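You operate a simulated robot arm through the tools that you are given. There is no shell and no other tool. Be economical: measure what you need, move in short steps, check, and stop when the job is done.

You are at the controls of a simulated robot arm. One attempt, no reset.

## Task
Top up the sugar bowl, lid it and slide it over beside the milk jug.
Fine: sugar from the jar to about the red line, jar back on its spot; a pinch or two spilt at most, no more than a splash of milk.
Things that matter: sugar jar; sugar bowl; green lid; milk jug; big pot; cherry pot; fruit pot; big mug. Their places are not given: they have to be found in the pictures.

It is judged by the outcome, as a careful person would: the job done as asked, and still so three seconds after it is handed in. It fails if anything else is knocked over, pushed out of place, dropped, spilled or broken. A push-on lid holds only when it is set on centred and level and pressed home; a screw cap is set on level and turned clockwise until tight.

## Robot
A 7-joint arm with a two-finger parallel gripper, fixed in place. Base frame: the origin is at the foot of the arm, x ahead of it, y to its left, z up; the work surface is at about z = 750. Lengths are in mm, angles in degrees, forces in N, time in s.
With the tool pointing down near the work surface it reaches from about 340 to 780 mm from the base axis. Its first joint turns from -166.0 to 166.0 degrees. Payload 3.91 kg.
The tool frame sits at the grasp point between the pads (the TCP): z along the fingers, y along the line on which they close. The tips reach 30 mm beyond it. The gripper opens to 110 mm. The fingers are 20 mm wide and 10 mm thick; the gripper's body (48 by 112 mm) begins 55 mm behind the TCP.
Orientation is that of the tool frame in the base frame, as a unit quaternion [x, y, z, w]. With the fingers straight down and closing along the base's y, the tool's x points along the base's -x, its y along +y and its z along -z.

## Interface
- The arm moves only by the tool send_rows. Its argument "steps" is a list of rows, each a list of 6 numbers: the shift along the tool's x, y, z in mm, then the turn, a rotation vector about the tool's x, y, z in degrees. In form: [[x, y, z, rx, ry, rz], ...]. A call has 1 to 12 rows; each row shifts and turns the commanded pose from where the row before left it, along the tool's axes as they then stand. "fingers" is the closure, from 0 (fully open) to 1 (shut), set as the call begins (left out, the last holds). Each row takes 0.2 s and may step no farther than 50 mm and 8.6 degrees from the row before; otherwise, or with a gripper value out of range, the whole call is refused. A pose out of reach is approached as far as the arm can. The call stops where the force on the tool passes 40 N (or 10 N more than at its start, if that is more) or the arm is blocked; 0.2 s more then pass. Each finger travels about 153 mm/s and halts on what it meets, pressing with about 34 N; the grip force reading is that of the motor and also rises with nothing between the fingers. The clock runs only during rows and for 0.2 s after the last one: add rows that do not move to give the fingers time. It gives the time, the measured TCP pose, the force on the tool (base axes), the opening and the grip force at its end, in the units of the frame above (readings bear some noise).
- Cameras (640 x 400 px; columns grow to the right, rows downward): "scene" is fixed at [398.9, 649.7, 1494.1]; the picture's right is [-0.29, 0.96, 0.00], its down [0.83, 0.25, -0.49] and it looks along [-0.47, -0.14, -0.87] (base axes); focal length 221 px, centre (320, 200). "wrist" rides on the gripper at [-36, 0, -57] in the tool frame; the picture's right is [0.00, -1.00, 0.00], its down [0.97, 0.00, -0.24] and it looks along [0.24, 0.00, 0.97] (tool axes); focal length 218 px, centre (320, 200).
- capture(camera): a new picture of that camera. No time passes.
- move_column(by): slides the trunk up (or, below 0, down) by that many mm; the arm rides with it, the base frame stays. It gives what a move gives, with no picture.
- probe_pixels(camera, pixels): there is no depth. For up to 12 entries [column, row, z] of the newest picture of that camera ("zoom" is the newest enlarged one), the place [x, y] in the base frame at which the ray of that pixel passes the height z, good to about 2 mm. No time passes.
- inspect(camera, box): a new picture of the part [left, top, right, bottom] of that camera's present view, enlarged. No time passes.
- sign_off(): hands the job in; it is judged then, once.

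Go step by step. Measure first, check grasps and placings, and put right what went wrong. The budget is 80 turns and 38 pictures, counting those below and the enlarged ones. Unless the task says otherwise, let go and move clear before handing in, and close with one line.

The tools are called after ">>>" by a JSON object that holds its "method" and its "body". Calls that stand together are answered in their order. send_rows: Moves the arm, as the interface text tells. Its arguments: {"type":"object","properties":{"steps":{"type":"array"},"fingers":{"type":"number"}},"required":["steps"]} The other tools are called the same way: move_column (by) slides the trunk up or down; capture (camera) takes a picture; probe_pixels (camera, pixels) gives the place at which the rays of pixels pass given heights; inspect (camera, box) takes an enlarged picture of a part of a camera's view; sign_off () hands the job in.

At the start:

```text
time_s: 0.0
tcp_pos: [100.9, 432.1, 1199.2]
tool_rot: [-0.001, 1.0, 0.0, 0.001]
ft_force: [0.3, -0.3, 0.2]
opening: 110.0
finger_force: 0.1
trunk travel left (down, up): [-550.0, 60.0]
```

scene: 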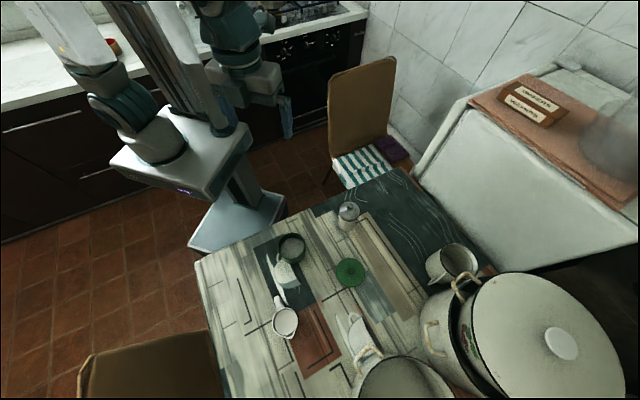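
wrist: 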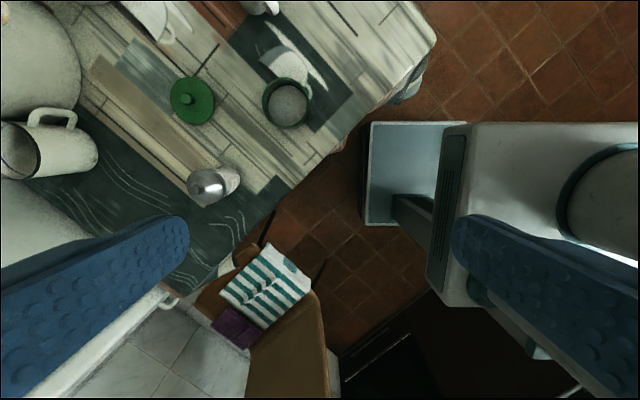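

The scene view shows a table holding a bowl (~291,247), a small jug (~285,322), a green lid (~351,272), a jar with a metal top (~348,213), a mug and pots. I'll zoom in on these from both cameras before moving.

>>> {"method": "inspect", "body": {"camera": "scene", "box": [220, 180, 420, 360]}}

>>> {"method": "inspect", "body": {"camera": "wrist", "box": [120, 0, 440, 220]}}

```text
2.22 times, centred on (320, 270) of scene
```

zoom: 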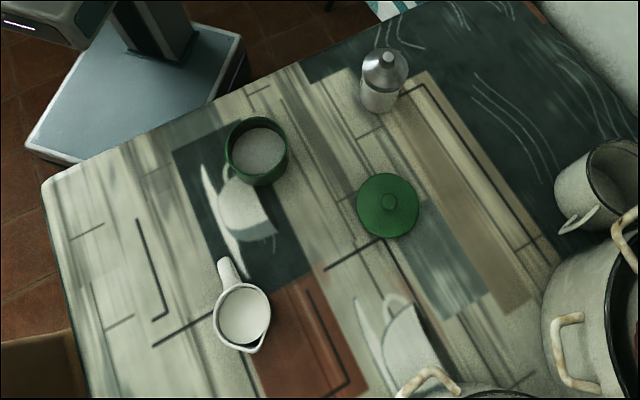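

```text
1.82 times, centred on (280, 110) of wrist
```

zoom: 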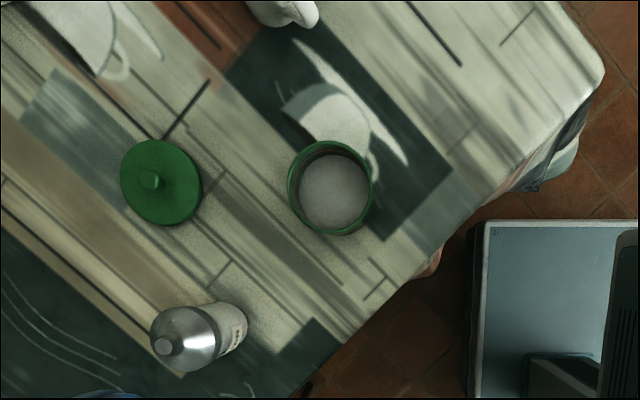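

The bowl already has some sugar in it, and the jar's metal top narrows to a nozzle or knob. I'll convert the main pixels to base coordinates at several heights.

>>> {"method": "probe_pixels", "body": {"camera": "scene", "pixels": [[291.6, 247, 800], [291.6, 250, 750], [346.5, 228, 750], [350, 208, 870], [350.6, 273, 760], [285, 321, 810], [291, 262, 750], [278, 252, 750], [304, 250, 750], [350, 204, 900], [282, 300, 800]]}}

>>> {"method": "probe_pixels", "body": {"camera": "wrist", "pixels": [[287, 103, 810], [287, 103, 760], [192, 101, 760], [236, 182, 760], [206, 186, 870], [206, 186, 900], [308, 103, 810], [264, 103, 810], [192, 101, 780], [201, 190, 870], [201, 190, 890]]}}

```text
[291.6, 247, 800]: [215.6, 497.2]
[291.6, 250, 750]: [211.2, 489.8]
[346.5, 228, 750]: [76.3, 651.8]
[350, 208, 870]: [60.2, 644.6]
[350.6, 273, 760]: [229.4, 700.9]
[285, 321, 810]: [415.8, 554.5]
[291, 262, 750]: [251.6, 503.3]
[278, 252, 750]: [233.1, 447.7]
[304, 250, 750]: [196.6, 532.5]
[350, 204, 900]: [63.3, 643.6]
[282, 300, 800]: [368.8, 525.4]
```

```text
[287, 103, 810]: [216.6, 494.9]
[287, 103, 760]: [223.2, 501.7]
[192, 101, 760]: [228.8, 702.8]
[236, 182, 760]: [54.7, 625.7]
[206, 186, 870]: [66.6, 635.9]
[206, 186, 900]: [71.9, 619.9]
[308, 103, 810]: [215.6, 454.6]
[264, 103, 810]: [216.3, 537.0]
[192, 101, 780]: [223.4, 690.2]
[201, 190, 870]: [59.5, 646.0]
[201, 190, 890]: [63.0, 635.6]
```

From two views: bowl centre is about (216,496) with its rim near z 810, lid about (229,702), jar about (67,642), jug about (416,554). I'll lower the wrist camera towards the jar and bowl for a closer look.

>>> {"method": "send_rows", "body": {"steps": [[0, 25, 40, 0, 0, 0], [0, 25, 40, 0, 0, 0], [0, 25, 40, 0, 0, 0], [0, 20, 30, 0, 0, 0], [0, 0, 0, 0, 0, 0]], "fingers": 0}}

>>> {"method": "capture", "body": {"camera": "wrist"}}

```text
time_s: 1.2
tcp_pos: [103.2, 528.7, 1048.8]
tool_rot: [0.0, 1.0, 0.0, 0.0]
ft_force: [0.7, -0.2, 0.0]
opening: 110.3
finger_force: 0.1
trunk travel left (down, up): [-550.0, 60.0]
```

```text
33 pictures are left
```

wrist: 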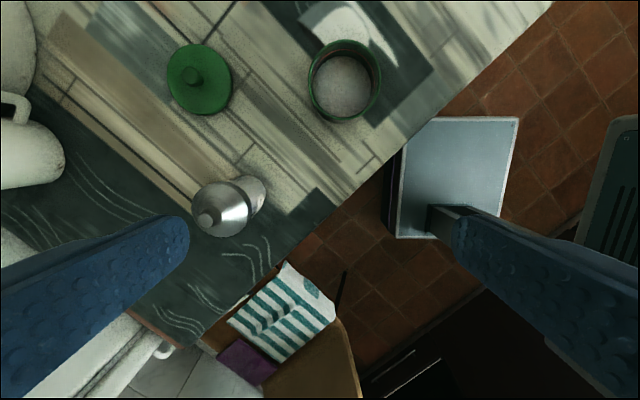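

The bowl (345,80) and jar (228,207) are now closer. I'll enlarge both to look for the red line and to identify the jar's top.

>>> {"method": "inspect", "body": {"camera": "wrist", "box": [160, 20, 400, 250]}}

>>> {"method": "inspect", "body": {"camera": "scene", "box": [325, 195, 375, 235]}}

>>> {"method": "inspect", "body": {"camera": "scene", "box": [265, 225, 325, 270]}}

```text
1.74 times, centred on (280, 135) of wrist
```

zoom: 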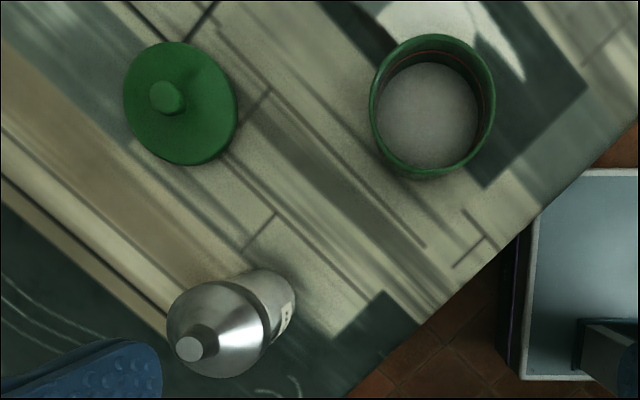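

```text
10.00 times, centred on (350, 215) of scene
```

zoom: 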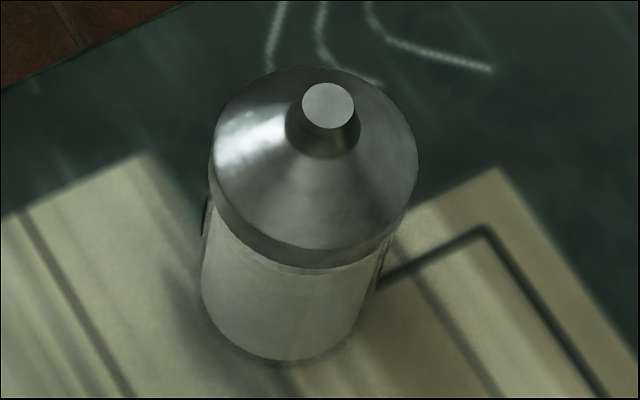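

```text
8.89 times, centred on (295, 248) of scene
```

zoom: 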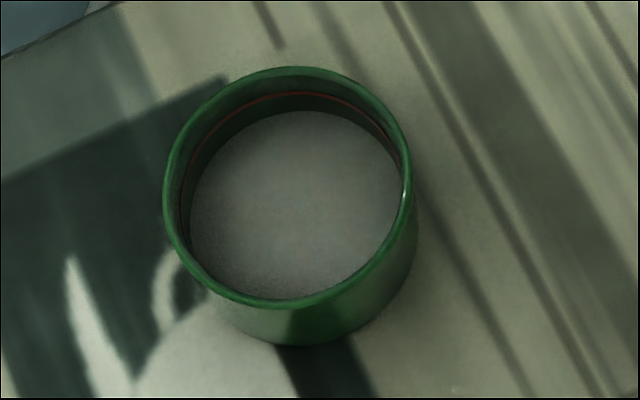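

The red line is visible inside the bowl, a bit above the sugar level, and the jar is a pourer with a cone-shaped spout and a label on its side. I'll tilt the camera to see the jar from the side, read the label and measure its height.

>>> {"method": "send_rows", "body": {"steps": [[8, -10, 45, 0, 0, 0], [8, -10, 45, 0, 0, 0], [7, -19, 45, 0, 0, 0], [0, 0, 0, -8, 0, 0], [0, 0, 0, -8, 0, 0], [0, 0, 0, -8, 0, 0], [0, 0, 0, -8, 0, 0], [0, 0, 0, -8, 0, 0], [0, 0, 0, -8, 0, 0], [0, 0, 0, -8, 0, 0], [0, 0, 0, 0, 0, 0]]}}

>>> {"method": "capture", "body": {"camera": "wrist"}}

```text
time_s: 3.6
tcp_pos: [78.0, 489.0, 914.4]
tool_rot: [-0.001, 0.883, 0.47, -0.002]
ft_force: [0.2, -0.3, -0.4]
opening: 110.0
finger_force: 0.0
trunk travel left (down, up): [-550.0, 60.0]
```

```text
29 pictures are left
```

wrist: 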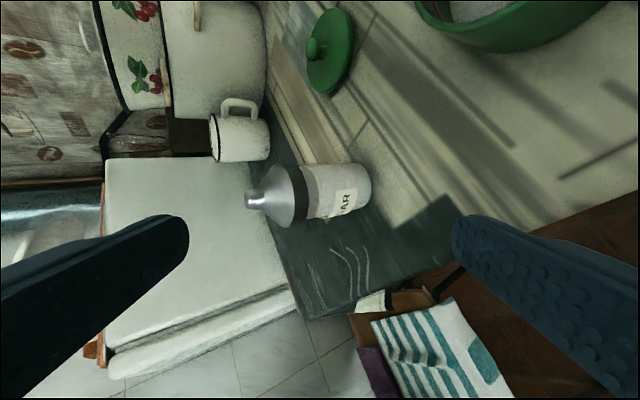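

>>> {"method": "inspect", "body": {"camera": "wrist", "box": [230, 140, 390, 240]}}

```text
4.00 times, centred on (310, 190) of wrist
```

zoom: 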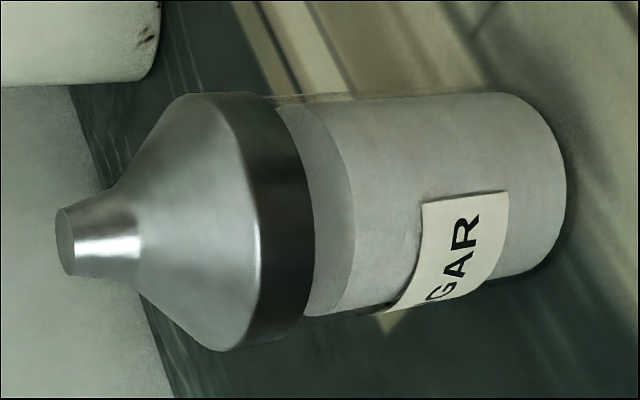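

The label reads "…GAR", so this is the sugar jar: clear body, metal cone and an open spout. I'll triangulate the spout tip and body from the wrist and scene pixels.

>>> {"method": "probe_pixels", "body": {"camera": "wrist", "pixels": [[246.7, 200, 860], [246.7, 200, 880], [246.7, 200, 900], [246.7, 200, 920], [304, 177, 850], [304, 221, 850], [304, 177, 830], [304, 221, 830], [370, 188, 750], [356, 164, 760], [360, 209, 750]]}}

>>> {"method": "probe_pixels", "body": {"camera": "scene", "pixels": [[350.8, 205.5, 860], [350.8, 205.5, 880], [350.8, 205.5, 900], [350.8, 205.5, 920], [340, 217, 840], [359.5, 217.5, 840], [338, 224, 760], [355, 226, 760], [346, 231, 750]]}}

```text
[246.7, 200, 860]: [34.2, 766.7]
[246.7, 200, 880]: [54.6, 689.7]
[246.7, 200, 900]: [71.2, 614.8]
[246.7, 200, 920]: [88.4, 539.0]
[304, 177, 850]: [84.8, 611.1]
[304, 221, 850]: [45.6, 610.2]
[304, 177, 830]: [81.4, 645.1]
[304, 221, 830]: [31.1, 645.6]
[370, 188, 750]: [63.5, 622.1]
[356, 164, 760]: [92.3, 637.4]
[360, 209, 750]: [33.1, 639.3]
```

```text
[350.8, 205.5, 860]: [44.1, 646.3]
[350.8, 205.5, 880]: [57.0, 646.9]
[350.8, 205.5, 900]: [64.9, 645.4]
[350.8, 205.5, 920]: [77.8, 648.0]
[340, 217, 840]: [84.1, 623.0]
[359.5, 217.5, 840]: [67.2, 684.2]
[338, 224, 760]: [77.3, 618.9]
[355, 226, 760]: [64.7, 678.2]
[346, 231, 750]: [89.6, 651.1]
```

Jar geometry: axis about (63,646), spout tip about z 892, body about 60 mm wide and clear below z≈835. I'll grip it from the side with the tool nearly horizontal, rolling -90° so the fingers close horizontally, and pour later by rolling the other way.

>>> {"method": "send_rows", "body": {"steps": [[0, 0, 0, 0, 0, -8.5], [0, 0, 0, 0, 0, -8.5], [0, 0, 0, 0, 0, -8.5], [0, 0, 0, 0, 0, -8.5], [0, 0, 0, 0, 0, -8.5], [0, 0, 0, 0, 0, -8.5], [0, 0, 0, 0, 0, -8.5], [0, 0, 0, 0, 0, -8.5], [0, 0, 0, 0, 0, -8.5], [0, 0, 0, 0, 0, -8.5], [0, 0, 0, 0, 0, -5], [0, 0, 0, 0, 0, 0]]}}

>>> {"method": "send_rows", "body": {"steps": [[0, 0, 0, 0, -8, 0], [0, 0, 0, 0, -8, 0], [0, 0, 0, 0, 0, 0], [0, 0, 0, 0, 0, 0]]}}

>>> {"method": "capture", "body": {"camera": "wrist"}}

```text
time_s: 6.2
tcp_pos: [78.7, 489.4, 912.8]
tool_rot: [0.625, -0.623, -0.332, -0.332]
ft_force: [0.1, 0.5, 0.1]
opening: 110.0
finger_force: 0.0
trunk travel left (down, up): [-550.0, 60.0]
```

```text
time_s: 7.2
tcp_pos: [78.1, 489.4, 914.3]
tool_rot: [0.572, -0.572, -0.416, -0.416]
ft_force: [-0.4, -0.5, 0.0]
opening: 109.8
finger_force: 0.0
trunk travel left (down, up): [-550.0, 60.0]
```

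```text
27 pictures are left
```

wrist: 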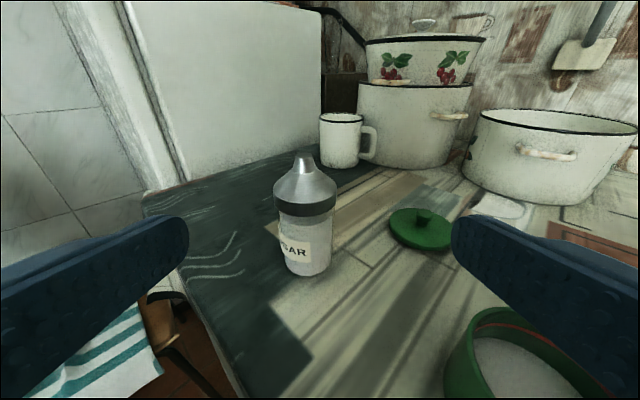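

The view confirms a clear path: jar spout at (303,165), bowl to the right. I'll line up with the jar axis, lower along the tool axis and stop short to check.

>>> {"method": "send_rows", "body": {"steps": [[25, 5, 10, 0, 0, 0], [25, 5, 20, 0, 0, 0], [24, 5, 30, 0, 0, 0], [0, 0, 30, 0, 0, 0], [0, 0, 0, 0, 0, 0], [0, 0, 0, 0, 0, 0]]}}

>>> {"method": "capture", "body": {"camera": "wrist"}}

```text
time_s: 8.6
tcp_pos: [61.1, 551.3, 817.1]
tool_rot: [0.573, -0.571, -0.416, -0.415]
ft_force: [-0.5, 0.0, 0.0]
opening: 110.0
finger_force: 0.0
trunk travel left (down, up): [-550.0, 60.0]
```

```text
26 pictures are left
```

wrist: 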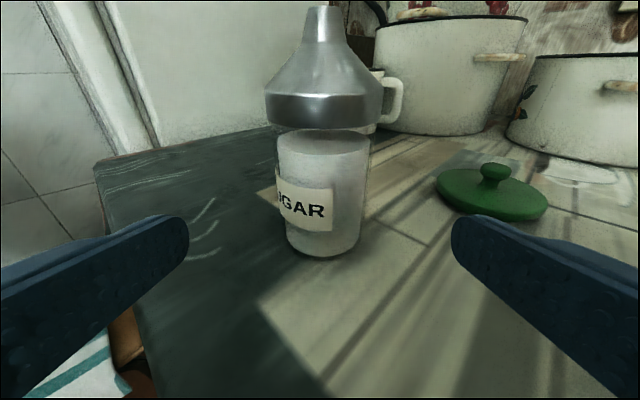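

The jar is centred at column ~323 between the fingers. I'll advance 88 mm along the tool axis and check before closing.

>>> {"method": "send_rows", "body": {"steps": [[0, -1, 25, 0, 0, 0], [0, 0, 25, 0, 0, 0], [0, 0, 20, 0, 0, 0], [0, 0, 18, 0, 0, 0], [0, 0, 0, 0, 0, 0], [0, 0, 0, 0, 0, 0]]}}

>>> {"method": "capture", "body": {"camera": "wrist"}}

```text
time_s: 9.5
tcp_pos: [52.4, 616.1, 784.8]
tool_rot: [0.578, -0.576, -0.416, -0.4]
ft_force: [-15.5, -6.7, -8.1]
opening: 110.1
finger_force: 0.0
trunk travel left (down, up): [-550.0, 60.0]
stopped in row 4: the force on the tool passed its limit (the readings are from after the stop); the commanded pose is now the measured one
```

```text
25 pictures are left
```

wrist: 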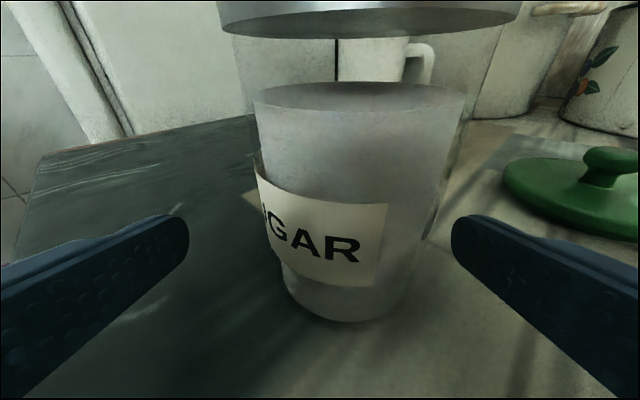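

The move stopped on contact: x drifted to 52 and the force is mainly along -x. The jar still looks upright, so I'll check the scene to find what the arm touched.

>>> {"method": "capture", "body": {"camera": "scene"}}

```text
24 pictures are left
```

scene: 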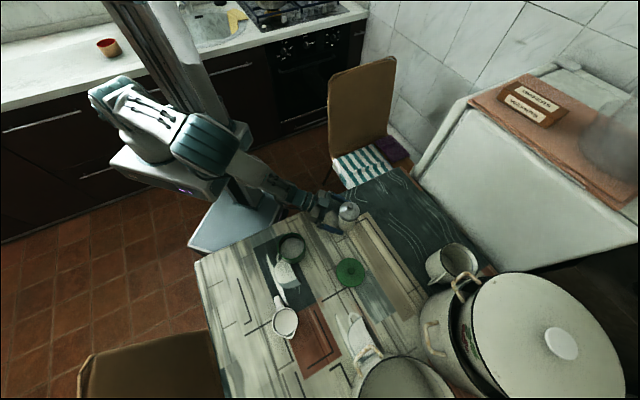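

>>> {"method": "inspect", "body": {"camera": "scene", "box": [230, 150, 390, 270]}}

```text
3.33 times, centred on (310, 210) of scene
```

zoom: 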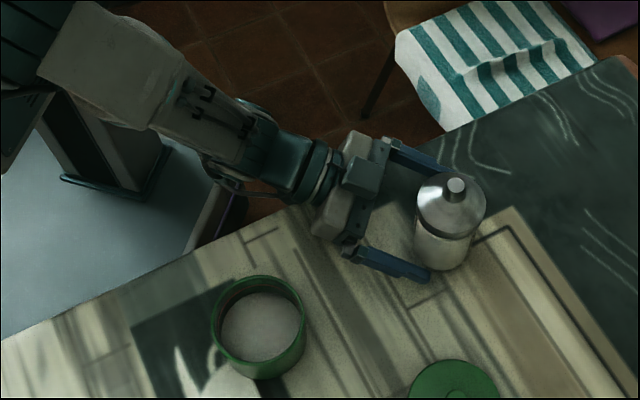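

The jar is undisturbed between the fingers, and it looks like the wrist behind the gripper has met the table edge. I'll take a stationary reading, then back out along the tool axis to see whether the force goes away.

>>> {"method": "send_rows", "body": {"steps": [[0, 0, 0, 0, 0, 0]]}}

>>> {"method": "send_rows", "body": {"steps": [[-3, 0, -15, 0, 0, 0], [-5, 0, -25, 0, 0, 0], [-5, 0, -25, 0, 0, 0], [0, 0, 0, 0, 0, 0]]}}

```text
time_s: 9.9
tcp_pos: [54.6, 616.1, 786.3]
tool_rot: [0.578, -0.576, -0.415, -0.401]
ft_force: [-23.4, -14.8, -10.3]
opening: 110.1
finger_force: 0.1
trunk travel left (down, up): [-550.0, 60.0]
```

```text
time_s: 10.9
tcp_pos: [56.5, 558.2, 820.6]
tool_rot: [0.578, -0.575, -0.415, -0.404]
ft_force: [0.4, 0.9, 0.4]
opening: 110.0
finger_force: 0.1
trunk travel left (down, up): [-550.0, 60.0]
```

The force vanished when I backed off and the jar didn't move, so the rear of the wrist had met the table. I'll grip higher with a steeper 62° tilt, then re-approach.

>>> {"method": "send_rows", "body": {"steps": [[0, 0, 0, 1.07, 8.4, -0.7], [-16.4, -6.5, -15.2, 0, 0, 0], [0, 0, 0, 0, 0, 0], [0, 0, 0, 0, 0, 0]]}}

>>> {"method": "send_rows", "body": {"steps": [[0, 0, 20, 0, 0, 0], [0, 0, 20, 0, 0, 0], [0, 0, 20, 0, 0, 0], [0, 0, 0, 0, 0, 0], [0, 0, 0, 0, 0, 0]]}}

>>> {"method": "capture", "body": {"camera": "wrist"}}

```text
time_s: 11.9
tcp_pos: [63.1, 553.0, 841.7]
tool_rot: [0.605, -0.605, -0.362, -0.369]
ft_force: [0.7, 0.4, -0.2]
opening: 110.2
finger_force: 0.0
trunk travel left (down, up): [-550.0, 60.0]
```

```text
time_s: 13.1
tcp_pos: [64.3, 606.4, 813.9]
tool_rot: [0.605, -0.604, -0.363, -0.37]
ft_force: [0.8, -0.5, -0.6]
opening: 109.9
finger_force: 0.0
trunk travel left (down, up): [-550.0, 60.0]
```

```text
22 pictures are left
```

wrist: 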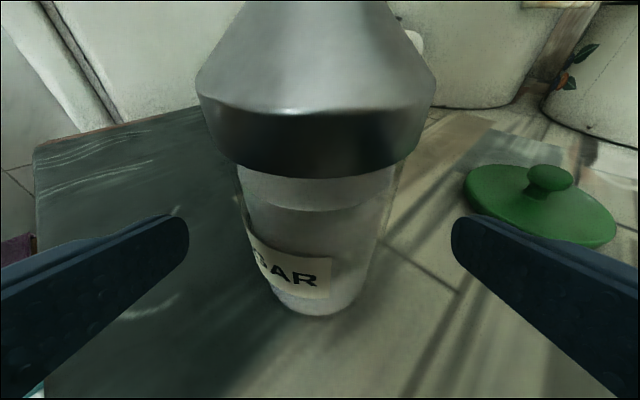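

There's no contact this time and the jar is centred at column ~316. I'll advance the last 27 mm and close.

>>> {"method": "send_rows", "body": {"steps": [[0, 1, 9, 0, 0, 0], [0, 0, 9, 0, 0, 0], [0, 0, 9, 0, 0, 0], [0, 0, 0, 0, 0, 0]]}}

>>> {"method": "send_rows", "body": {"steps": [[0, 0, 0, 0, 0, 0], [0, 0, 0, 0, 0, 0], [0, 0, 0, 0, 0, 0], [0, 0, 0, 0, 0, 0]], "fingers": 1}}

```text
time_s: 14.1
tcp_pos: [63.1, 631.8, 801.1]
tool_rot: [0.606, -0.604, -0.363, -0.369]
ft_force: [-0.6, -0.2, -0.7]
opening: 109.9
finger_force: 0.1
trunk travel left (down, up): [-550.0, 60.0]
```

```text
time_s: 15.1
tcp_pos: [63.2, 630.8, 800.2]
tool_rot: [0.605, -0.605, -0.363, -0.37]
ft_force: [-0.4, -0.2, 0.5]
opening: 62.9
finger_force: 33.9
trunk travel left (down, up): [-550.0, 60.0]
```

The jar is gripped firmly at 62.9 mm opening. The return spot is TCP (63.2, 630.8, 800.2). I'll lift it straight up 100 mm, still upright, and then carry it towards the pouring position at about (136,526).

>>> {"method": "send_rows", "body": {"steps": [[-8.8, 0, -4.7, 0, 0, 0], [-17.7, 0, -9.4, 0, 0, 0], [-17.7, 0, -9.4, 0, 0, 0], [-17.7, 0, -9.4, 0, 0, 0], [-17.7, 0, -9.4, 0, 0, 0], [-8.8, 0, -4.6, 0, 0, 0], [0, 0, 0, 0, 0, 0]]}}

>>> {"method": "send_rows", "body": {"steps": [[5, -7.3, -9.3, 0, 0, 0], [9.8, -14.6, -18.5, 0, 0, 0], [9.8, -14.6, -18.5, 0, 0, 0], [9.8, -14.6, -18.5, 0, 0, 0], [9.8, -14.6, -18.5, 0, 0, 0], [5, -7.3, -9.3, 0, 0, 0], [0, 0, 0, 0, 0, 0]]}}

```text
time_s: 16.7
tcp_pos: [61.9, 631.4, 901.5]
tool_rot: [0.605, -0.604, -0.364, -0.369]
ft_force: [0.9, 0.4, -3.6]
opening: 62.8
finger_force: 33.4
trunk travel left (down, up): [-550.0, 60.0]
```

```text
time_s: 18.3
tcp_pos: [135.5, 526.8, 900.9]
tool_rot: [0.606, -0.604, -0.363, -0.369]
ft_force: [0.3, -0.7, -4.3]
opening: 62.9
finger_force: 33.6
trunk travel left (down, up): [-550.0, 60.0]
```

The jar is at (135.5, 526.8, 901), upright. I'll level the tool (a 28° pitch), then roll part way so the spout swings over the bowl without flow starting, and take a picture.

>>> {"method": "send_rows", "body": {"steps": [[0, 0, 0, 0, -8, 0], [0, 0, 0, 0, -8, 0], [0, 0, 0, 0, -8, 0], [0, 0, 0, 0, -3.5, 0], [0, 0, 0, 0, 0, 8], [0, 0, 0, 0, 0, 8], [0, 0, 0, 0, 0, 8], [0, 0, 0, 0, 0, 8], [0, 0, 0, 0, 0, 8], [0, 0, 0, 0, 0, 0]]}}

>>> {"method": "capture", "body": {"camera": "scene"}}

```text
time_s: 20.5
tcp_pos: [135.7, 527.7, 902.3]
tool_rot: [-0.301, 0.641, 0.639, 0.301]
ft_force: [-0.4, 0.3, -3.3]
opening: 62.8
finger_force: 34.1
trunk travel left (down, up): [-550.0, 60.0]
```

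```text
21 pictures are left
```

scene: 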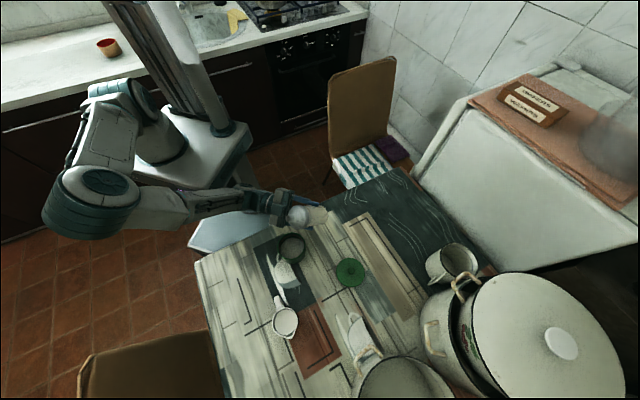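

The jar is tilting over towards the bowl as planned. I'll roll on to about 64° while lowering the TCP, then inspect the spout against the bowl.

>>> {"method": "send_rows", "body": {"steps": [[0, 0, 0, 0, 0, 8], [0, 0, 0, 0, 0, 8], [0, 0, 0, 0, 0, 4], [0, 0, 0, 0, 0, 0]]}}

>>> {"method": "inspect", "body": {"camera": "scene", "box": [250, 180, 370, 280]}}

>>> {"method": "inspect", "body": {"camera": "wrist", "box": [0, 0, 640, 400]}}

```text
time_s: 21.5
tcp_pos: [134.7, 525.4, 902.5]
tool_rot: [-0.184, 0.683, 0.682, 0.186]
ft_force: [0.4, 1.0, -4.5]
opening: 63.0
finger_force: 33.9
trunk travel left (down, up): [-550.0, 60.0]
```

```text
4.00 times, centred on (310, 230) of scene
```

zoom: 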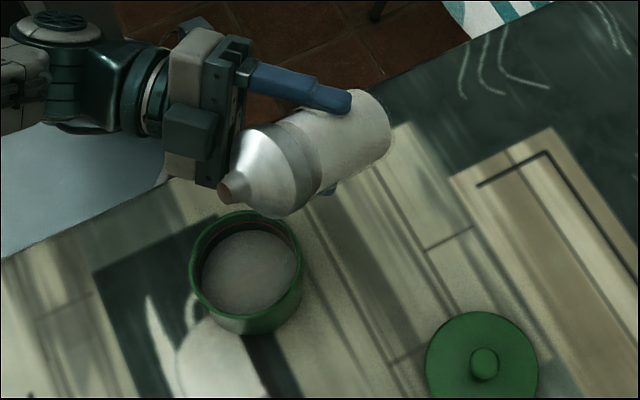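

```text
1.00 times, centred on (320, 200) of wrist
```

zoom: 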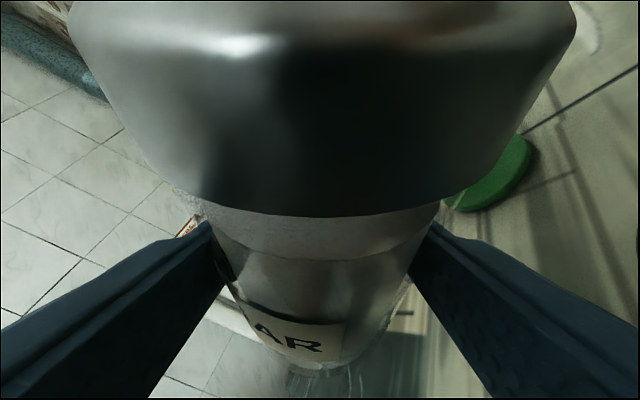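

The spout tip is at zoom (225,190), i.e. scene (286,227.5). I'll check that against the predicted tip height before tilting further.

>>> {"method": "probe_pixels", "body": {"camera": "scene", "pixels": [[286.2, 227.5, 946], [286.2, 227.5, 930], [286.2, 227.5, 960], [291.5, 242, 810]]}}

```text
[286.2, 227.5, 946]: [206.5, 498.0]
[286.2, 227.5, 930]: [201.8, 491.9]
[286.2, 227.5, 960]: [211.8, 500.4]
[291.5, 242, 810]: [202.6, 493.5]
```

The tip is at about (208,497), within 8 mm of the bowl's centre line. I'll lower 30 mm, roll to about 76° and look for flow.

>>> {"method": "send_rows", "body": {"steps": [[8, -13.9, 0, 0, 0, 0], [8, -13.9, 0, 0, 0, 0], [0, 0, 0, 0, 0, 8], [0, 0, 0, 0, 0, 8], [0, 0, 0, 0, 0, 0]]}}

>>> {"method": "inspect", "body": {"camera": "scene", "box": [250, 200, 330, 270]}}

```text
time_s: 22.7
tcp_pos: [135.3, 526.6, 869.0]
tool_rot: [-0.088, 0.702, 0.701, 0.089]
ft_force: [0.8, 0.2, -4.7]
opening: 62.9
finger_force: 33.6
trunk travel left (down, up): [-550.0, 60.0]
```

```text
5.71 times, centred on (290, 235) of scene
```

zoom: 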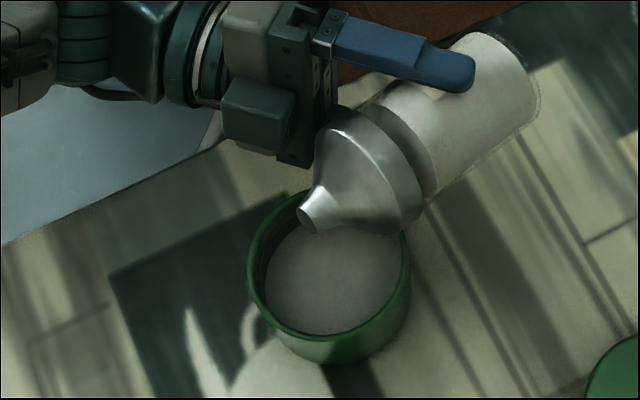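

No flow yet at about 76°, and the tip is over the bowl. I'll roll another 12°.

>>> {"method": "send_rows", "body": {"steps": [[0, 0, 0, 0, 0, 6], [0, 0, 0, 0, 0, 6], [0, 0, 0, 0, 0, 0], [0, 0, 0, 0, 0, 0]]}}

>>> {"method": "inspect", "body": {"camera": "scene", "box": [250, 200, 330, 270]}}

```text
time_s: 23.7
tcp_pos: [135.6, 526.0, 868.5]
tool_rot: [-0.015, 0.708, 0.705, 0.015]
ft_force: [0.0, -0.9, -4.0]
opening: 63.0
finger_force: 34.0
trunk travel left (down, up): [-550.0, 60.0]
```

```text
5.71 times, centred on (290, 235) of scene
```

zoom: 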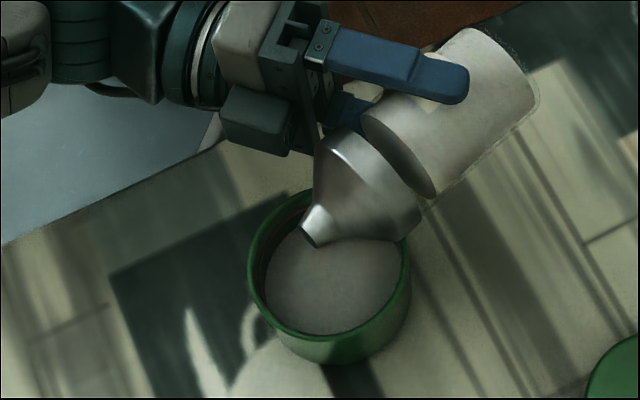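

The jar is horizontal and nothing flows yet. I'll roll 12° more.

>>> {"method": "send_rows", "body": {"steps": [[0, 0, 0, 0, 0, 6], [0, 0, 0, 0, 0, 6], [0, 0, 0, 0, 0, 0]]}}

>>> {"method": "inspect", "body": {"camera": "scene", "box": [250, 200, 330, 270]}}

```text
time_s: 24.5
tcp_pos: [135.8, 525.8, 870.7]
tool_rot: [0.06, 0.705, 0.704, -0.058]
ft_force: [-0.1, 0.1, -3.4]
opening: 62.9
finger_force: 34.0
trunk travel left (down, up): [-550.0, 60.0]
```

```text
5.71 times, centred on (290, 235) of scene
```

zoom: 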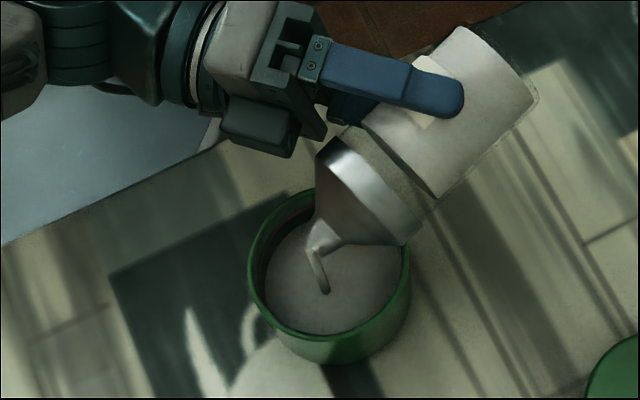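

Sugar is now flowing in a thin stream that lands mid-bowl at zoom (325,290). I'll hold here for a moment and check how fast the level rises.

>>> {"method": "send_rows", "body": {"steps": [[0, 0, 0, 0, 0, 0], [0, 0, 0, 0, 0, 0], [0, 0, 0, 0, 0, 0], [0, 0, 0, 0, 0, 0]]}}

>>> {"method": "inspect", "body": {"camera": "scene", "box": [250, 200, 330, 270]}}

```text
time_s: 25.5
tcp_pos: [136.7, 526.0, 868.8]
tool_rot: [0.061, 0.704, 0.705, -0.057]
ft_force: [-0.5, 0.3, -2.9]
opening: 62.9
finger_force: 34.1
trunk travel left (down, up): [-550.0, 60.0]
```

```text
5.71 times, centred on (290, 235) of scene
```

zoom: 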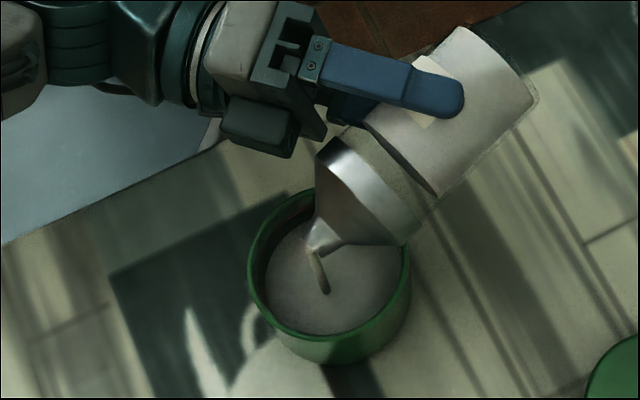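

The level has risen only slightly in about a second. I'll pour for roughly 1.2 s more, then enlarge the bowl's inner wall where the red line shows.

>>> {"method": "send_rows", "body": {"steps": [[0, 0, 0, 0, 0, 0], [0, 0, 0, 0, 0, 0], [0, 0, 0, 0, 0, 0], [0, 0, 0, 0, 0, 0], [0, 0, 0, 0, 0, 0]]}}

>>> {"method": "inspect", "body": {"camera": "scene", "box": [275, 228, 311, 264]}}

```text
time_s: 26.7
tcp_pos: [135.8, 525.2, 870.0]
tool_rot: [0.061, 0.705, 0.704, -0.058]
ft_force: [0.4, 0.2, -3.9]
opening: 63.0
finger_force: 33.6
trunk travel left (down, up): [-550.0, 60.0]
```

```text
11.11 times, centred on (293, 246) of scene
```

zoom: 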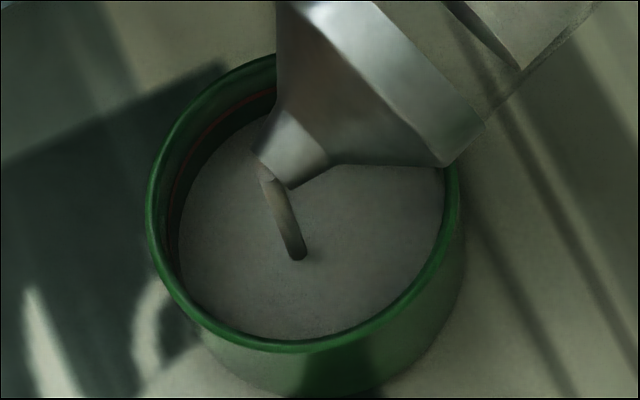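

The red line at zoom (200,130) is still above the sugar's edge at about (215,145). I'll keep pouring for about 1.4 s.

>>> {"method": "send_rows", "body": {"steps": [[0, 0, 0, 0, 0, 0], [0, 0, 0, 0, 0, 0], [0, 0, 0, 0, 0, 0], [0, 0, 0, 0, 0, 0], [0, 0, 0, 0, 0, 0], [0, 0, 0, 0, 0, 0]]}}

>>> {"method": "inspect", "body": {"camera": "scene", "box": [275, 228, 311, 264]}}

```text
time_s: 28.1
tcp_pos: [136.2, 526.3, 870.4]
tool_rot: [0.061, 0.705, 0.704, -0.058]
ft_force: [0.1, -0.1, -3.6]
opening: 63.0
finger_force: 33.6
trunk travel left (down, up): [-550.0, 60.0]
```

```text
11.11 times, centred on (293, 246) of scene
```

zoom: 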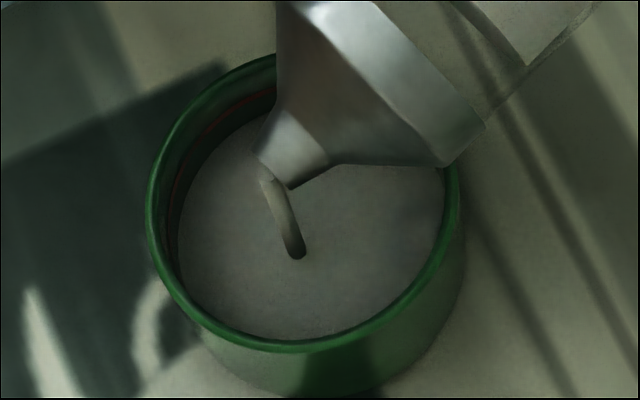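

The level is rising very slowly, perhaps 1 mm in 1.4 s. I'll tilt 7° more to speed it up and hold about 2 s.

>>> {"method": "send_rows", "body": {"steps": [[0, 0, 0, 0, 0, 7], [0, 0, 0, 0, 0, 0], [0, 0, 0, 0, 0, 0], [0, 0, 0, 0, 0, 0], [0, 0, 0, 0, 0, 0], [0, 0, 0, 0, 0, 0], [0, 0, 0, 0, 0, 0], [0, 0, 0, 0, 0, 0]]}}

>>> {"method": "inspect", "body": {"camera": "scene", "box": [275, 228, 311, 264]}}

```text
time_s: 29.9
tcp_pos: [136.3, 524.7, 869.1]
tool_rot: [0.104, 0.7, 0.699, -0.101]
ft_force: [0.4, 0.2, -4.0]
opening: 62.9
finger_force: 33.9
trunk travel left (down, up): [-550.0, 60.0]
```

```text
11.11 times, centred on (293, 246) of scene
```

zoom: 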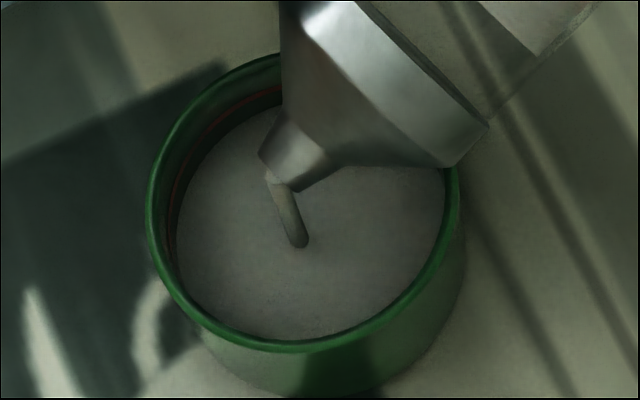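

The sugar's edge is closer to the red line; the gap is down to roughly two thirds of the original. I'll hold at this tilt for another 2.4 s.

>>> {"method": "send_rows", "body": {"steps": [[0, 0, 0, 0, 0, 0], [0, 0, 0, 0, 0, 0], [0, 0, 0, 0, 0, 0], [0, 0, 0, 0, 0, 0], [0, 0, 0, 0, 0, 0], [0, 0, 0, 0, 0, 0], [0, 0, 0, 0, 0, 0], [0, 0, 0, 0, 0, 0], [0, 0, 0, 0, 0, 0], [0, 0, 0, 0, 0, 0], [0, 0, 0, 0, 0, 0]]}}

>>> {"method": "inspect", "body": {"camera": "scene", "box": [275, 228, 311, 264]}}

```text
time_s: 32.3
tcp_pos: [135.7, 525.8, 869.3]
tool_rot: [0.103, 0.7, 0.699, -0.101]
ft_force: [0.3, -0.6, -3.7]
opening: 63.0
finger_force: 34.1
trunk travel left (down, up): [-550.0, 60.0]
```

```text
11.11 times, centred on (293, 246) of scene
```

zoom: 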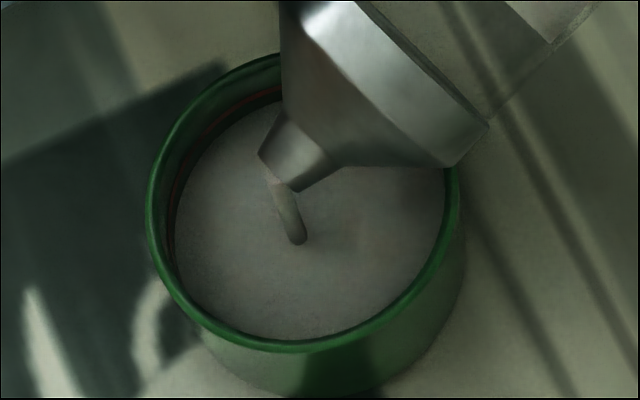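

By the 3.7 px/mm scale and viewing angle, the level is rising about 1.4 mm/s with roughly 8–11 mm to go. I'll pour for two more holds of about 2.4 s before checking.

>>> {"method": "send_rows", "body": {"steps": [[0, 0, 0, 0, 0, 0], [0, 0, 0, 0, 0, 0], [0, 0, 0, 0, 0, 0], [0, 0, 0, 0, 0, 0], [0, 0, 0, 0, 0, 0], [0, 0, 0, 0, 0, 0], [0, 0, 0, 0, 0, 0], [0, 0, 0, 0, 0, 0], [0, 0, 0, 0, 0, 0], [0, 0, 0, 0, 0, 0], [0, 0, 0, 0, 0, 0]]}}

>>> {"method": "send_rows", "body": {"steps": [[0, 0, 0, 0, 0, 0], [0, 0, 0, 0, 0, 0], [0, 0, 0, 0, 0, 0], [0, 0, 0, 0, 0, 0], [0, 0, 0, 0, 0, 0], [0, 0, 0, 0, 0, 0], [0, 0, 0, 0, 0, 0], [0, 0, 0, 0, 0, 0]]}}

>>> {"method": "inspect", "body": {"camera": "scene", "box": [275, 228, 311, 264]}}

```text
time_s: 34.7
tcp_pos: [135.5, 525.9, 868.6]
tool_rot: [0.103, 0.7, 0.7, -0.101]
ft_force: [-0.2, -0.4, -3.3]
opening: 62.9
finger_force: 34.1
trunk travel left (down, up): [-550.0, 60.0]
```

```text
time_s: 36.5
tcp_pos: [136.1, 526.3, 869.0]
tool_rot: [0.103, 0.7, 0.699, -0.101]
ft_force: [0.1, -0.6, -4.0]
opening: 62.8
finger_force: 33.8
trunk travel left (down, up): [-550.0, 60.0]
```

```text
11.11 times, centred on (293, 246) of scene
```

zoom: 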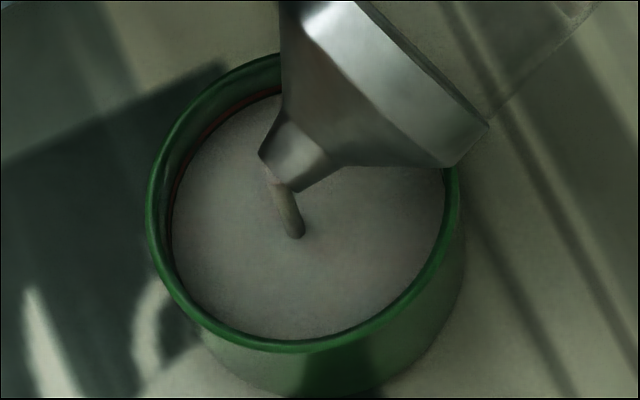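

The gap at the back wall is down to about 8 px and closing at about 1.2 px/s. I'll pour about 4.6 s more, then check.

>>> {"method": "send_rows", "body": {"steps": [[0, 0, 0, 0, 0, 0], [0, 0, 0, 0, 0, 0], [0, 0, 0, 0, 0, 0], [0, 0, 0, 0, 0, 0], [0, 0, 0, 0, 0, 0], [0, 0, 0, 0, 0, 0], [0, 0, 0, 0, 0, 0], [0, 0, 0, 0, 0, 0], [0, 0, 0, 0, 0, 0], [0, 0, 0, 0, 0, 0], [0, 0, 0, 0, 0, 0]]}}

>>> {"method": "send_rows", "body": {"steps": [[0, 0, 0, 0, 0, 0], [0, 0, 0, 0, 0, 0], [0, 0, 0, 0, 0, 0], [0, 0, 0, 0, 0, 0], [0, 0, 0, 0, 0, 0], [0, 0, 0, 0, 0, 0], [0, 0, 0, 0, 0, 0], [0, 0, 0, 0, 0, 0], [0, 0, 0, 0, 0, 0], [0, 0, 0, 0, 0, 0]]}}

>>> {"method": "inspect", "body": {"camera": "scene", "box": [275, 228, 311, 264]}}

```text
time_s: 38.9
tcp_pos: [136.6, 526.0, 869.6]
tool_rot: [0.103, 0.701, 0.699, -0.101]
ft_force: [-0.5, 0.6, -3.9]
opening: 62.8
finger_force: 34.3
trunk travel left (down, up): [-550.0, 60.0]
```

```text
time_s: 41.1
tcp_pos: [135.8, 525.1, 870.4]
tool_rot: [0.103, 0.7, 0.699, -0.101]
ft_force: [-0.2, -0.3, -4.2]
opening: 62.7
finger_force: 34.0
trunk travel left (down, up): [-550.0, 60.0]
```

```text
11.11 times, centred on (293, 246) of scene
```

zoom: 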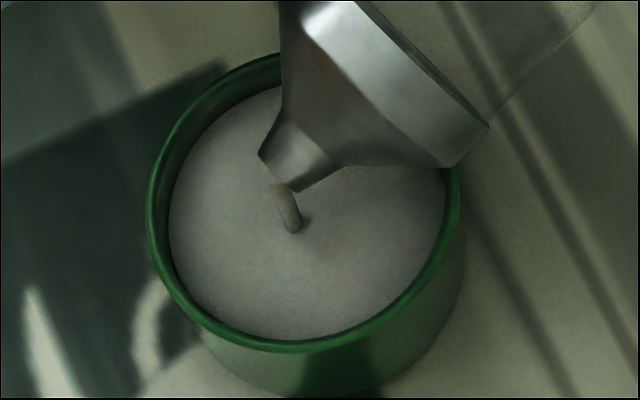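

The sugar now meets the red line, which no longer shows. I'll roll the jar back quickly to stop pouring and bring it upright.

>>> {"method": "send_rows", "body": {"steps": [[0, 0, 0, 0, 0, -8.5], [0, 0, 0, 0, 0, -8.5], [0, 0, 0, 0, 0, -8.5], [0, 0, 0, 0, 0, -8.5], [0, 0, 0, 0, 0, -8.5], [0, 0, 0, 0, 0, -8.5], [0, 0, 0, 0, 0, -8.5], [0, 0, 0, 0, 0, -8.5], [0, 0, 0, 0, 0, -8.5], [0, 0, 0, 0, 0, -8.5], [0, 0, 0, 0, 0, -8.5], [0, 0, 0, 0, 0, -8.5]]}}

>>> {"method": "send_rows", "body": {"steps": [[0, 0, 0, 0, 0, -5], [-10, 0, 0, 0, 0, 0], [-20, 0, 0, 0, 0, 0], [0, 0, 0, 0, 8, 0], [0, 0, 0, 0, 8, 0], [0, 0, 0, 0, 8, 0], [0, 0, 0, 0, 3.5, 0], [0, 0, 0, 0, 0, 0], [0, 0, 0, 0, 0, 0]]}}

```text
time_s: 43.7
tcp_pos: [136.4, 525.8, 869.1]
tool_rot: [-0.481, 0.52, 0.518, 0.48]
ft_force: [-1.2, -0.3, -3.1]
opening: 63.1
finger_force: 34.2
trunk travel left (down, up): [-550.0, 60.0]
```

```text
time_s: 45.7
tcp_pos: [136.0, 526.1, 898.0]
tool_rot: [0.605, -0.605, -0.362, -0.369]
ft_force: [1.2, -0.1, -4.1]
opening: 62.9
finger_force: 33.4
trunk travel left (down, up): [-550.0, 60.0]
```

The orientation is back to the upright grip. I'll retrace to above the jar's spot, then lower it gently.

>>> {"method": "send_rows", "body": {"steps": [[-5, 7.3, 9.1, 0, 0, 0], [-10.2, 14.6, 18.3, 0, 0, 0], [-10.2, 14.6, 18.3, 0, 0, 0], [-10.2, 14.6, 18.3, 0, 0, 0], [-10.2, 14.6, 18.3, 0, 0, 0], [-5.1, 7.1, 9.1, 0, 0, 0], [0, 0, 0, 0, 0, 0], [0, 0, 0, 0, 0, 0]]}}

```text
time_s: 47.5
tcp_pos: [62.8, 630.5, 901.1]
tool_rot: [0.605, -0.604, -0.363, -0.37]
ft_force: [0.2, 0.1, -4.1]
opening: 63.1
finger_force: 33.8
trunk travel left (down, up): [-550.0, 60.0]
```

>>> {"method": "send_rows", "body": {"steps": [[17.7, 0, 9.4, 0, 0, 0], [17.7, 0, 9.4, 0, 0, 0], [17.7, 0, 9.4, 0, 0, 0], [17.7, 0, 9.4, 0, 0, 0], [8.8, 0, 4.7, 0, 0, 0], [4.4, 0, 2.3, 0, 0, 0], [1.8, 0, 0.9, 0, 0, 0], [1.3, 0, 0.7, 0, 0, 0], [0, 0, 0, 0, 0, 0], [0, 0, 0, 0, 0, 0]]}}

```text
time_s: 49.7
tcp_pos: [64.0, 631.0, 802.1]
tool_rot: [0.605, -0.604, -0.363, -0.369]
ft_force: [0.0, 0.6, -3.8]
opening: 63.1
finger_force: 34.2
trunk travel left (down, up): [-550.0, 60.0]
```

The force still reads -3.8 N, so the jar hasn't landed, and z is 802. I'll lower in sub-millimetre steps until the table takes the weight.

>>> {"method": "send_rows", "body": {"steps": [[0.9, 0.3, 0.5, 0, 0, 0], [0.4, 0, 0.2, 0, 0, 0], [0, 0, 0, 0, 0, 0], [0, 0, 0, 0, 0, 0]]}}

```text
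time_s: 50.7
tcp_pos: [63.4, 631.7, 801.0]
tool_rot: [0.605, -0.605, -0.363, -0.37]
ft_force: [0.6, -1.3, 1.0]
opening: 63.0
finger_force: 34.4
trunk travel left (down, up): [-550.0, 60.0]
```

The force rose to +1.0 N, so the jar is standing on the table. I'll open the fingers and back straight out along the tool axis.

>>> {"method": "send_rows", "body": {"steps": [[0, 0, 0, 0, 0, 0], [0, 0, 0, 0, 0, 0], [0, 0, 0, 0, 0, 0]], "fingers": 0}}

>>> {"method": "send_rows", "body": {"steps": [[0, 0, -15, 0, 0, 0], [0, 0, -25, 0, 0, 0], [0, 0, -25, 0, 0, 0], [0, 0, -25, 0, 0, 0], [-35, 0, -20, 0, 0, 0], [-35, 0, -20, 0, 0, 0], [-35, 0, -20, 0, 0, 0], [-35, 0, -20, 0, 0, 0], [0, 0, 0, 0, 0, 0]]}}

>>> {"method": "inspect", "body": {"camera": "scene", "box": [230, 190, 390, 290]}}

```text
time_s: 51.5
tcp_pos: [63.3, 631.6, 800.6]
tool_rot: [0.606, -0.604, -0.364, -0.369]
ft_force: [-0.5, -0.1, 0.2]
opening: 110.1
finger_force: 0.1
trunk travel left (down, up): [-550.0, 60.0]
```

```text
time_s: 53.5
tcp_pos: [62.9, 544.8, 1001.3]
tool_rot: [0.605, -0.605, -0.363, -0.369]
ft_force: [-0.5, -1.0, 0.5]
opening: 110.0
finger_force: 0.1
trunk travel left (down, up): [-550.0, 60.0]
```

```text
4.00 times, centred on (310, 240) of scene
```

zoom: 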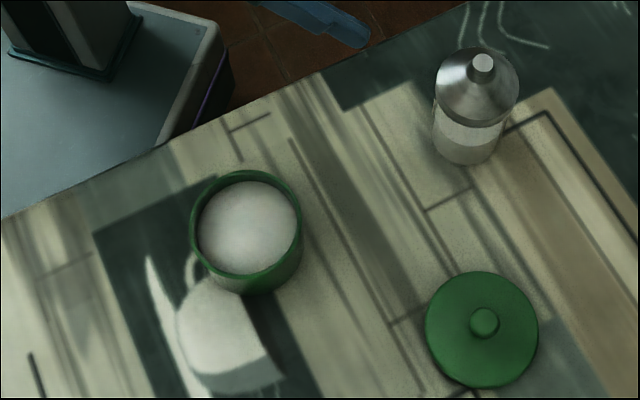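

The jar is back on its spot, the bowl is filled to its line, and nothing is spilt around it. Next is the lid: I'll turn the tool straight down and move above it for a wrist view.

>>> {"method": "send_rows", "body": {"steps": [[0, 0, 0, 0, 8, 0], [0, 0, 0, 0, 8, 0], [0, 0, 0, 0, 8, 0], [0, 0, 0, 0, 8, 0], [0, 0, 0, 0, 8, 0], [0, 0, 0, 0, 8, 0], [0, 0, 0, 0, 8, 0], [0, 0, 0, 0, 6, 0], [0, 0, 0, 0, 0, 0]], "fingers": 0.55}}

>>> {"method": "send_rows", "body": {"steps": [[-31.4, -33.2, 14.2, 0, 0, 0], [-31.4, -33.2, 14.2, 0, 0, 0], [-31.4, -33.2, 14.2, 0, 0, 0], [-31.4, -33.2, 14.2, 0, 0, 0], [-31.4, -33.2, 14.2, 0, 0, 0], [0, 0, 0, 0, 0, 0], [0, 0, 0, 0, 0, 0]]}}

>>> {"method": "capture", "body": {"camera": "wrist"}}

```text
time_s: 55.5
tcp_pos: [62.1, 545.3, 1004.9]
tool_rot: [-0.706, 0.708, -0.001, 0.005]
ft_force: [-0.1, -0.2, -0.2]
opening: 49.6
finger_force: 0.1
trunk travel left (down, up): [-550.0, 60.0]
```

```text
time_s: 57.1
tcp_pos: [231.6, 702.6, 933.7]
tool_rot: [-0.706, 0.708, 0.0, 0.004]
ft_force: [-0.4, -0.4, -0.3]
opening: 49.6
finger_force: 0.1
trunk travel left (down, up): [-550.0, 60.0]
```

```text
7 pictures are left
```

wrist: 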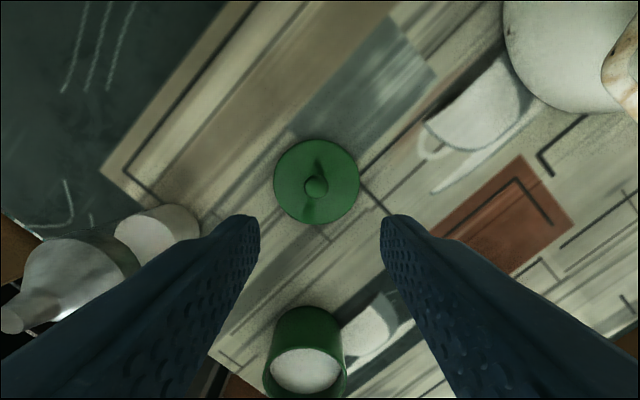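

The lid disc spans x 274–360, y 139–224, with its knob at (317,187), nearly under the tool. I'll convert the edges at a few candidate heights.

>>> {"method": "probe_pixels", "body": {"camera": "wrist", "pixels": [[317, 181.5, 756], [317, 181.5, 762], [274, 181, 760], [360, 181, 760], [317, 139, 760], [317, 224, 760], [317, 187, 775], [317, 187, 785], [306, 187, 780], [329, 187, 780]]}}

>>> {"method": "probe_pixels", "body": {"camera": "scene", "pixels": [[351, 270.5, 770], [351, 270.5, 775], [351, 270.5, 780], [351, 270.5, 785], [351, 270.5, 790], [350.4, 272.5, 760], [291.6, 246.5, 810]]}}

```text
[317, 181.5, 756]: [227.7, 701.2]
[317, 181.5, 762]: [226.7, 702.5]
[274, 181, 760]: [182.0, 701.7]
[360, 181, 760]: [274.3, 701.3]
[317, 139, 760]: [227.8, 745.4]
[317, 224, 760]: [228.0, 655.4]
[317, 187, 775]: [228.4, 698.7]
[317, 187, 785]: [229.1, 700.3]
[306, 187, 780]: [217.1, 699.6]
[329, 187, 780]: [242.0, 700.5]
```

```text
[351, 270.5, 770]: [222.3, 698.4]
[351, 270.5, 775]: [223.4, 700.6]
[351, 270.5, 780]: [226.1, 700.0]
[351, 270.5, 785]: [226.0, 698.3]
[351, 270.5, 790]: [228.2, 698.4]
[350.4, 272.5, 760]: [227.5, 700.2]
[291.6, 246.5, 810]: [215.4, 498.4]
```

The lid centre is about (228,701), about 90 mm across, with a ~25 mm knob topping out near z 785. I'll come down over the knob and close on it.

>>> {"method": "send_rows", "body": {"steps": [[1.6, 3.6, 35, 0, 0, 0], [0, 0, 35, 0, 0, 0], [0, 0, 30, 0, 0, 0], [0, 0, 18, 0, 0, 0], [0, 0, 10, 0, 0, 0], [0, 0, 5, 0, 0, 0], [0, 0, 0, 0, 0, 0], [0, 0, 0, 0, 0, 0]]}}

>>> {"method": "send_rows", "body": {"steps": [[0, 0, 0, 0, 0, 0], [0, 0, 0, 0, 0, 0], [0, 0, 0, 0, 0, 0]], "fingers": 1}}

```text
time_s: 58.9
tcp_pos: [226.4, 700.9, 801.7]
tool_rot: [-0.707, 0.707, 0.0, 0.004]
ft_force: [-0.2, -0.4, 0.9]
opening: 49.6
finger_force: 0.0
trunk travel left (down, up): [-550.0, 60.0]
```

```text
time_s: 59.7
tcp_pos: [227.4, 702.4, 802.9]
tool_rot: [-0.707, 0.707, 0.0, 0.005]
ft_force: [-0.4, -0.1, 0.1]
opening: 21.9
finger_force: 34.2
trunk travel left (down, up): [-550.0, 60.0]
```

The knob is gripped at 21.9 mm. I'll lift the lid high and carry it past the bowl to about (216,400,943), where one wrist picture can show both the lid in the hand and the bowl rim.

>>> {"method": "send_rows", "body": {"steps": [[0, 0, -10, 0, 0, 0], [0, 0, -20, 0, 0, 0], [0, 0, -40, 0, 0, 0], [0, 0, -40, 0, 0, 0], [0, 0, -30, 0, 0, 0], [20, 0, 0, 0, 0, 0], [40, 2, 0, 0, 0, 0], [40, 3, 0, 0, 0, 0], [40, 3, 0, 0, 0, 0], [40, 3, 0, 0, 0, 0], [40, 0, 0, 0, 0, 0], [0, 0, 0, 0, 0, 0]]}}

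>>> {"method": "send_rows", "body": {"steps": [[40, 0, 0, 0, 0, 0], [40, 0, 0, 0, 0, 0], [0, 0, 0, 0, 0, 0], [0, 0, 0, 0, 0, 0]]}}

>>> {"method": "capture", "body": {"camera": "wrist"}}

```text
time_s: 62.3
tcp_pos: [215.2, 482.9, 940.3]
tool_rot: [-0.706, 0.708, 0.0, 0.005]
ft_force: [0.0, -0.1, 0.0]
opening: 22.2
finger_force: 34.2
trunk travel left (down, up): [-550.0, 60.0]
```

```text
time_s: 63.3
tcp_pos: [213.8, 401.0, 939.8]
tool_rot: [0.707, -0.707, 0.001, -0.005]
ft_force: [-0.1, -0.7, -0.5]
opening: 22.4
finger_force: 34.2
trunk travel left (down, up): [-550.0, 60.0]
```

```text
6 pictures are left
```

wrist: 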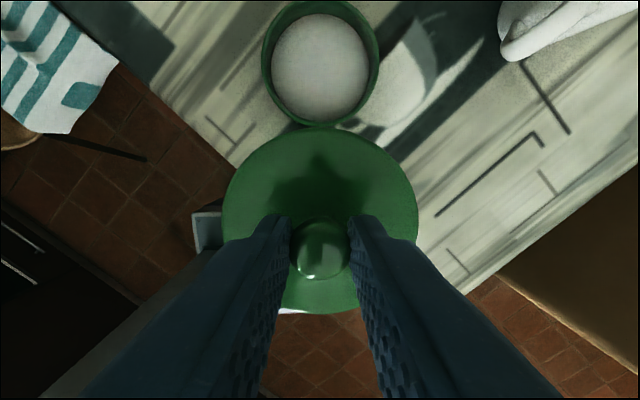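

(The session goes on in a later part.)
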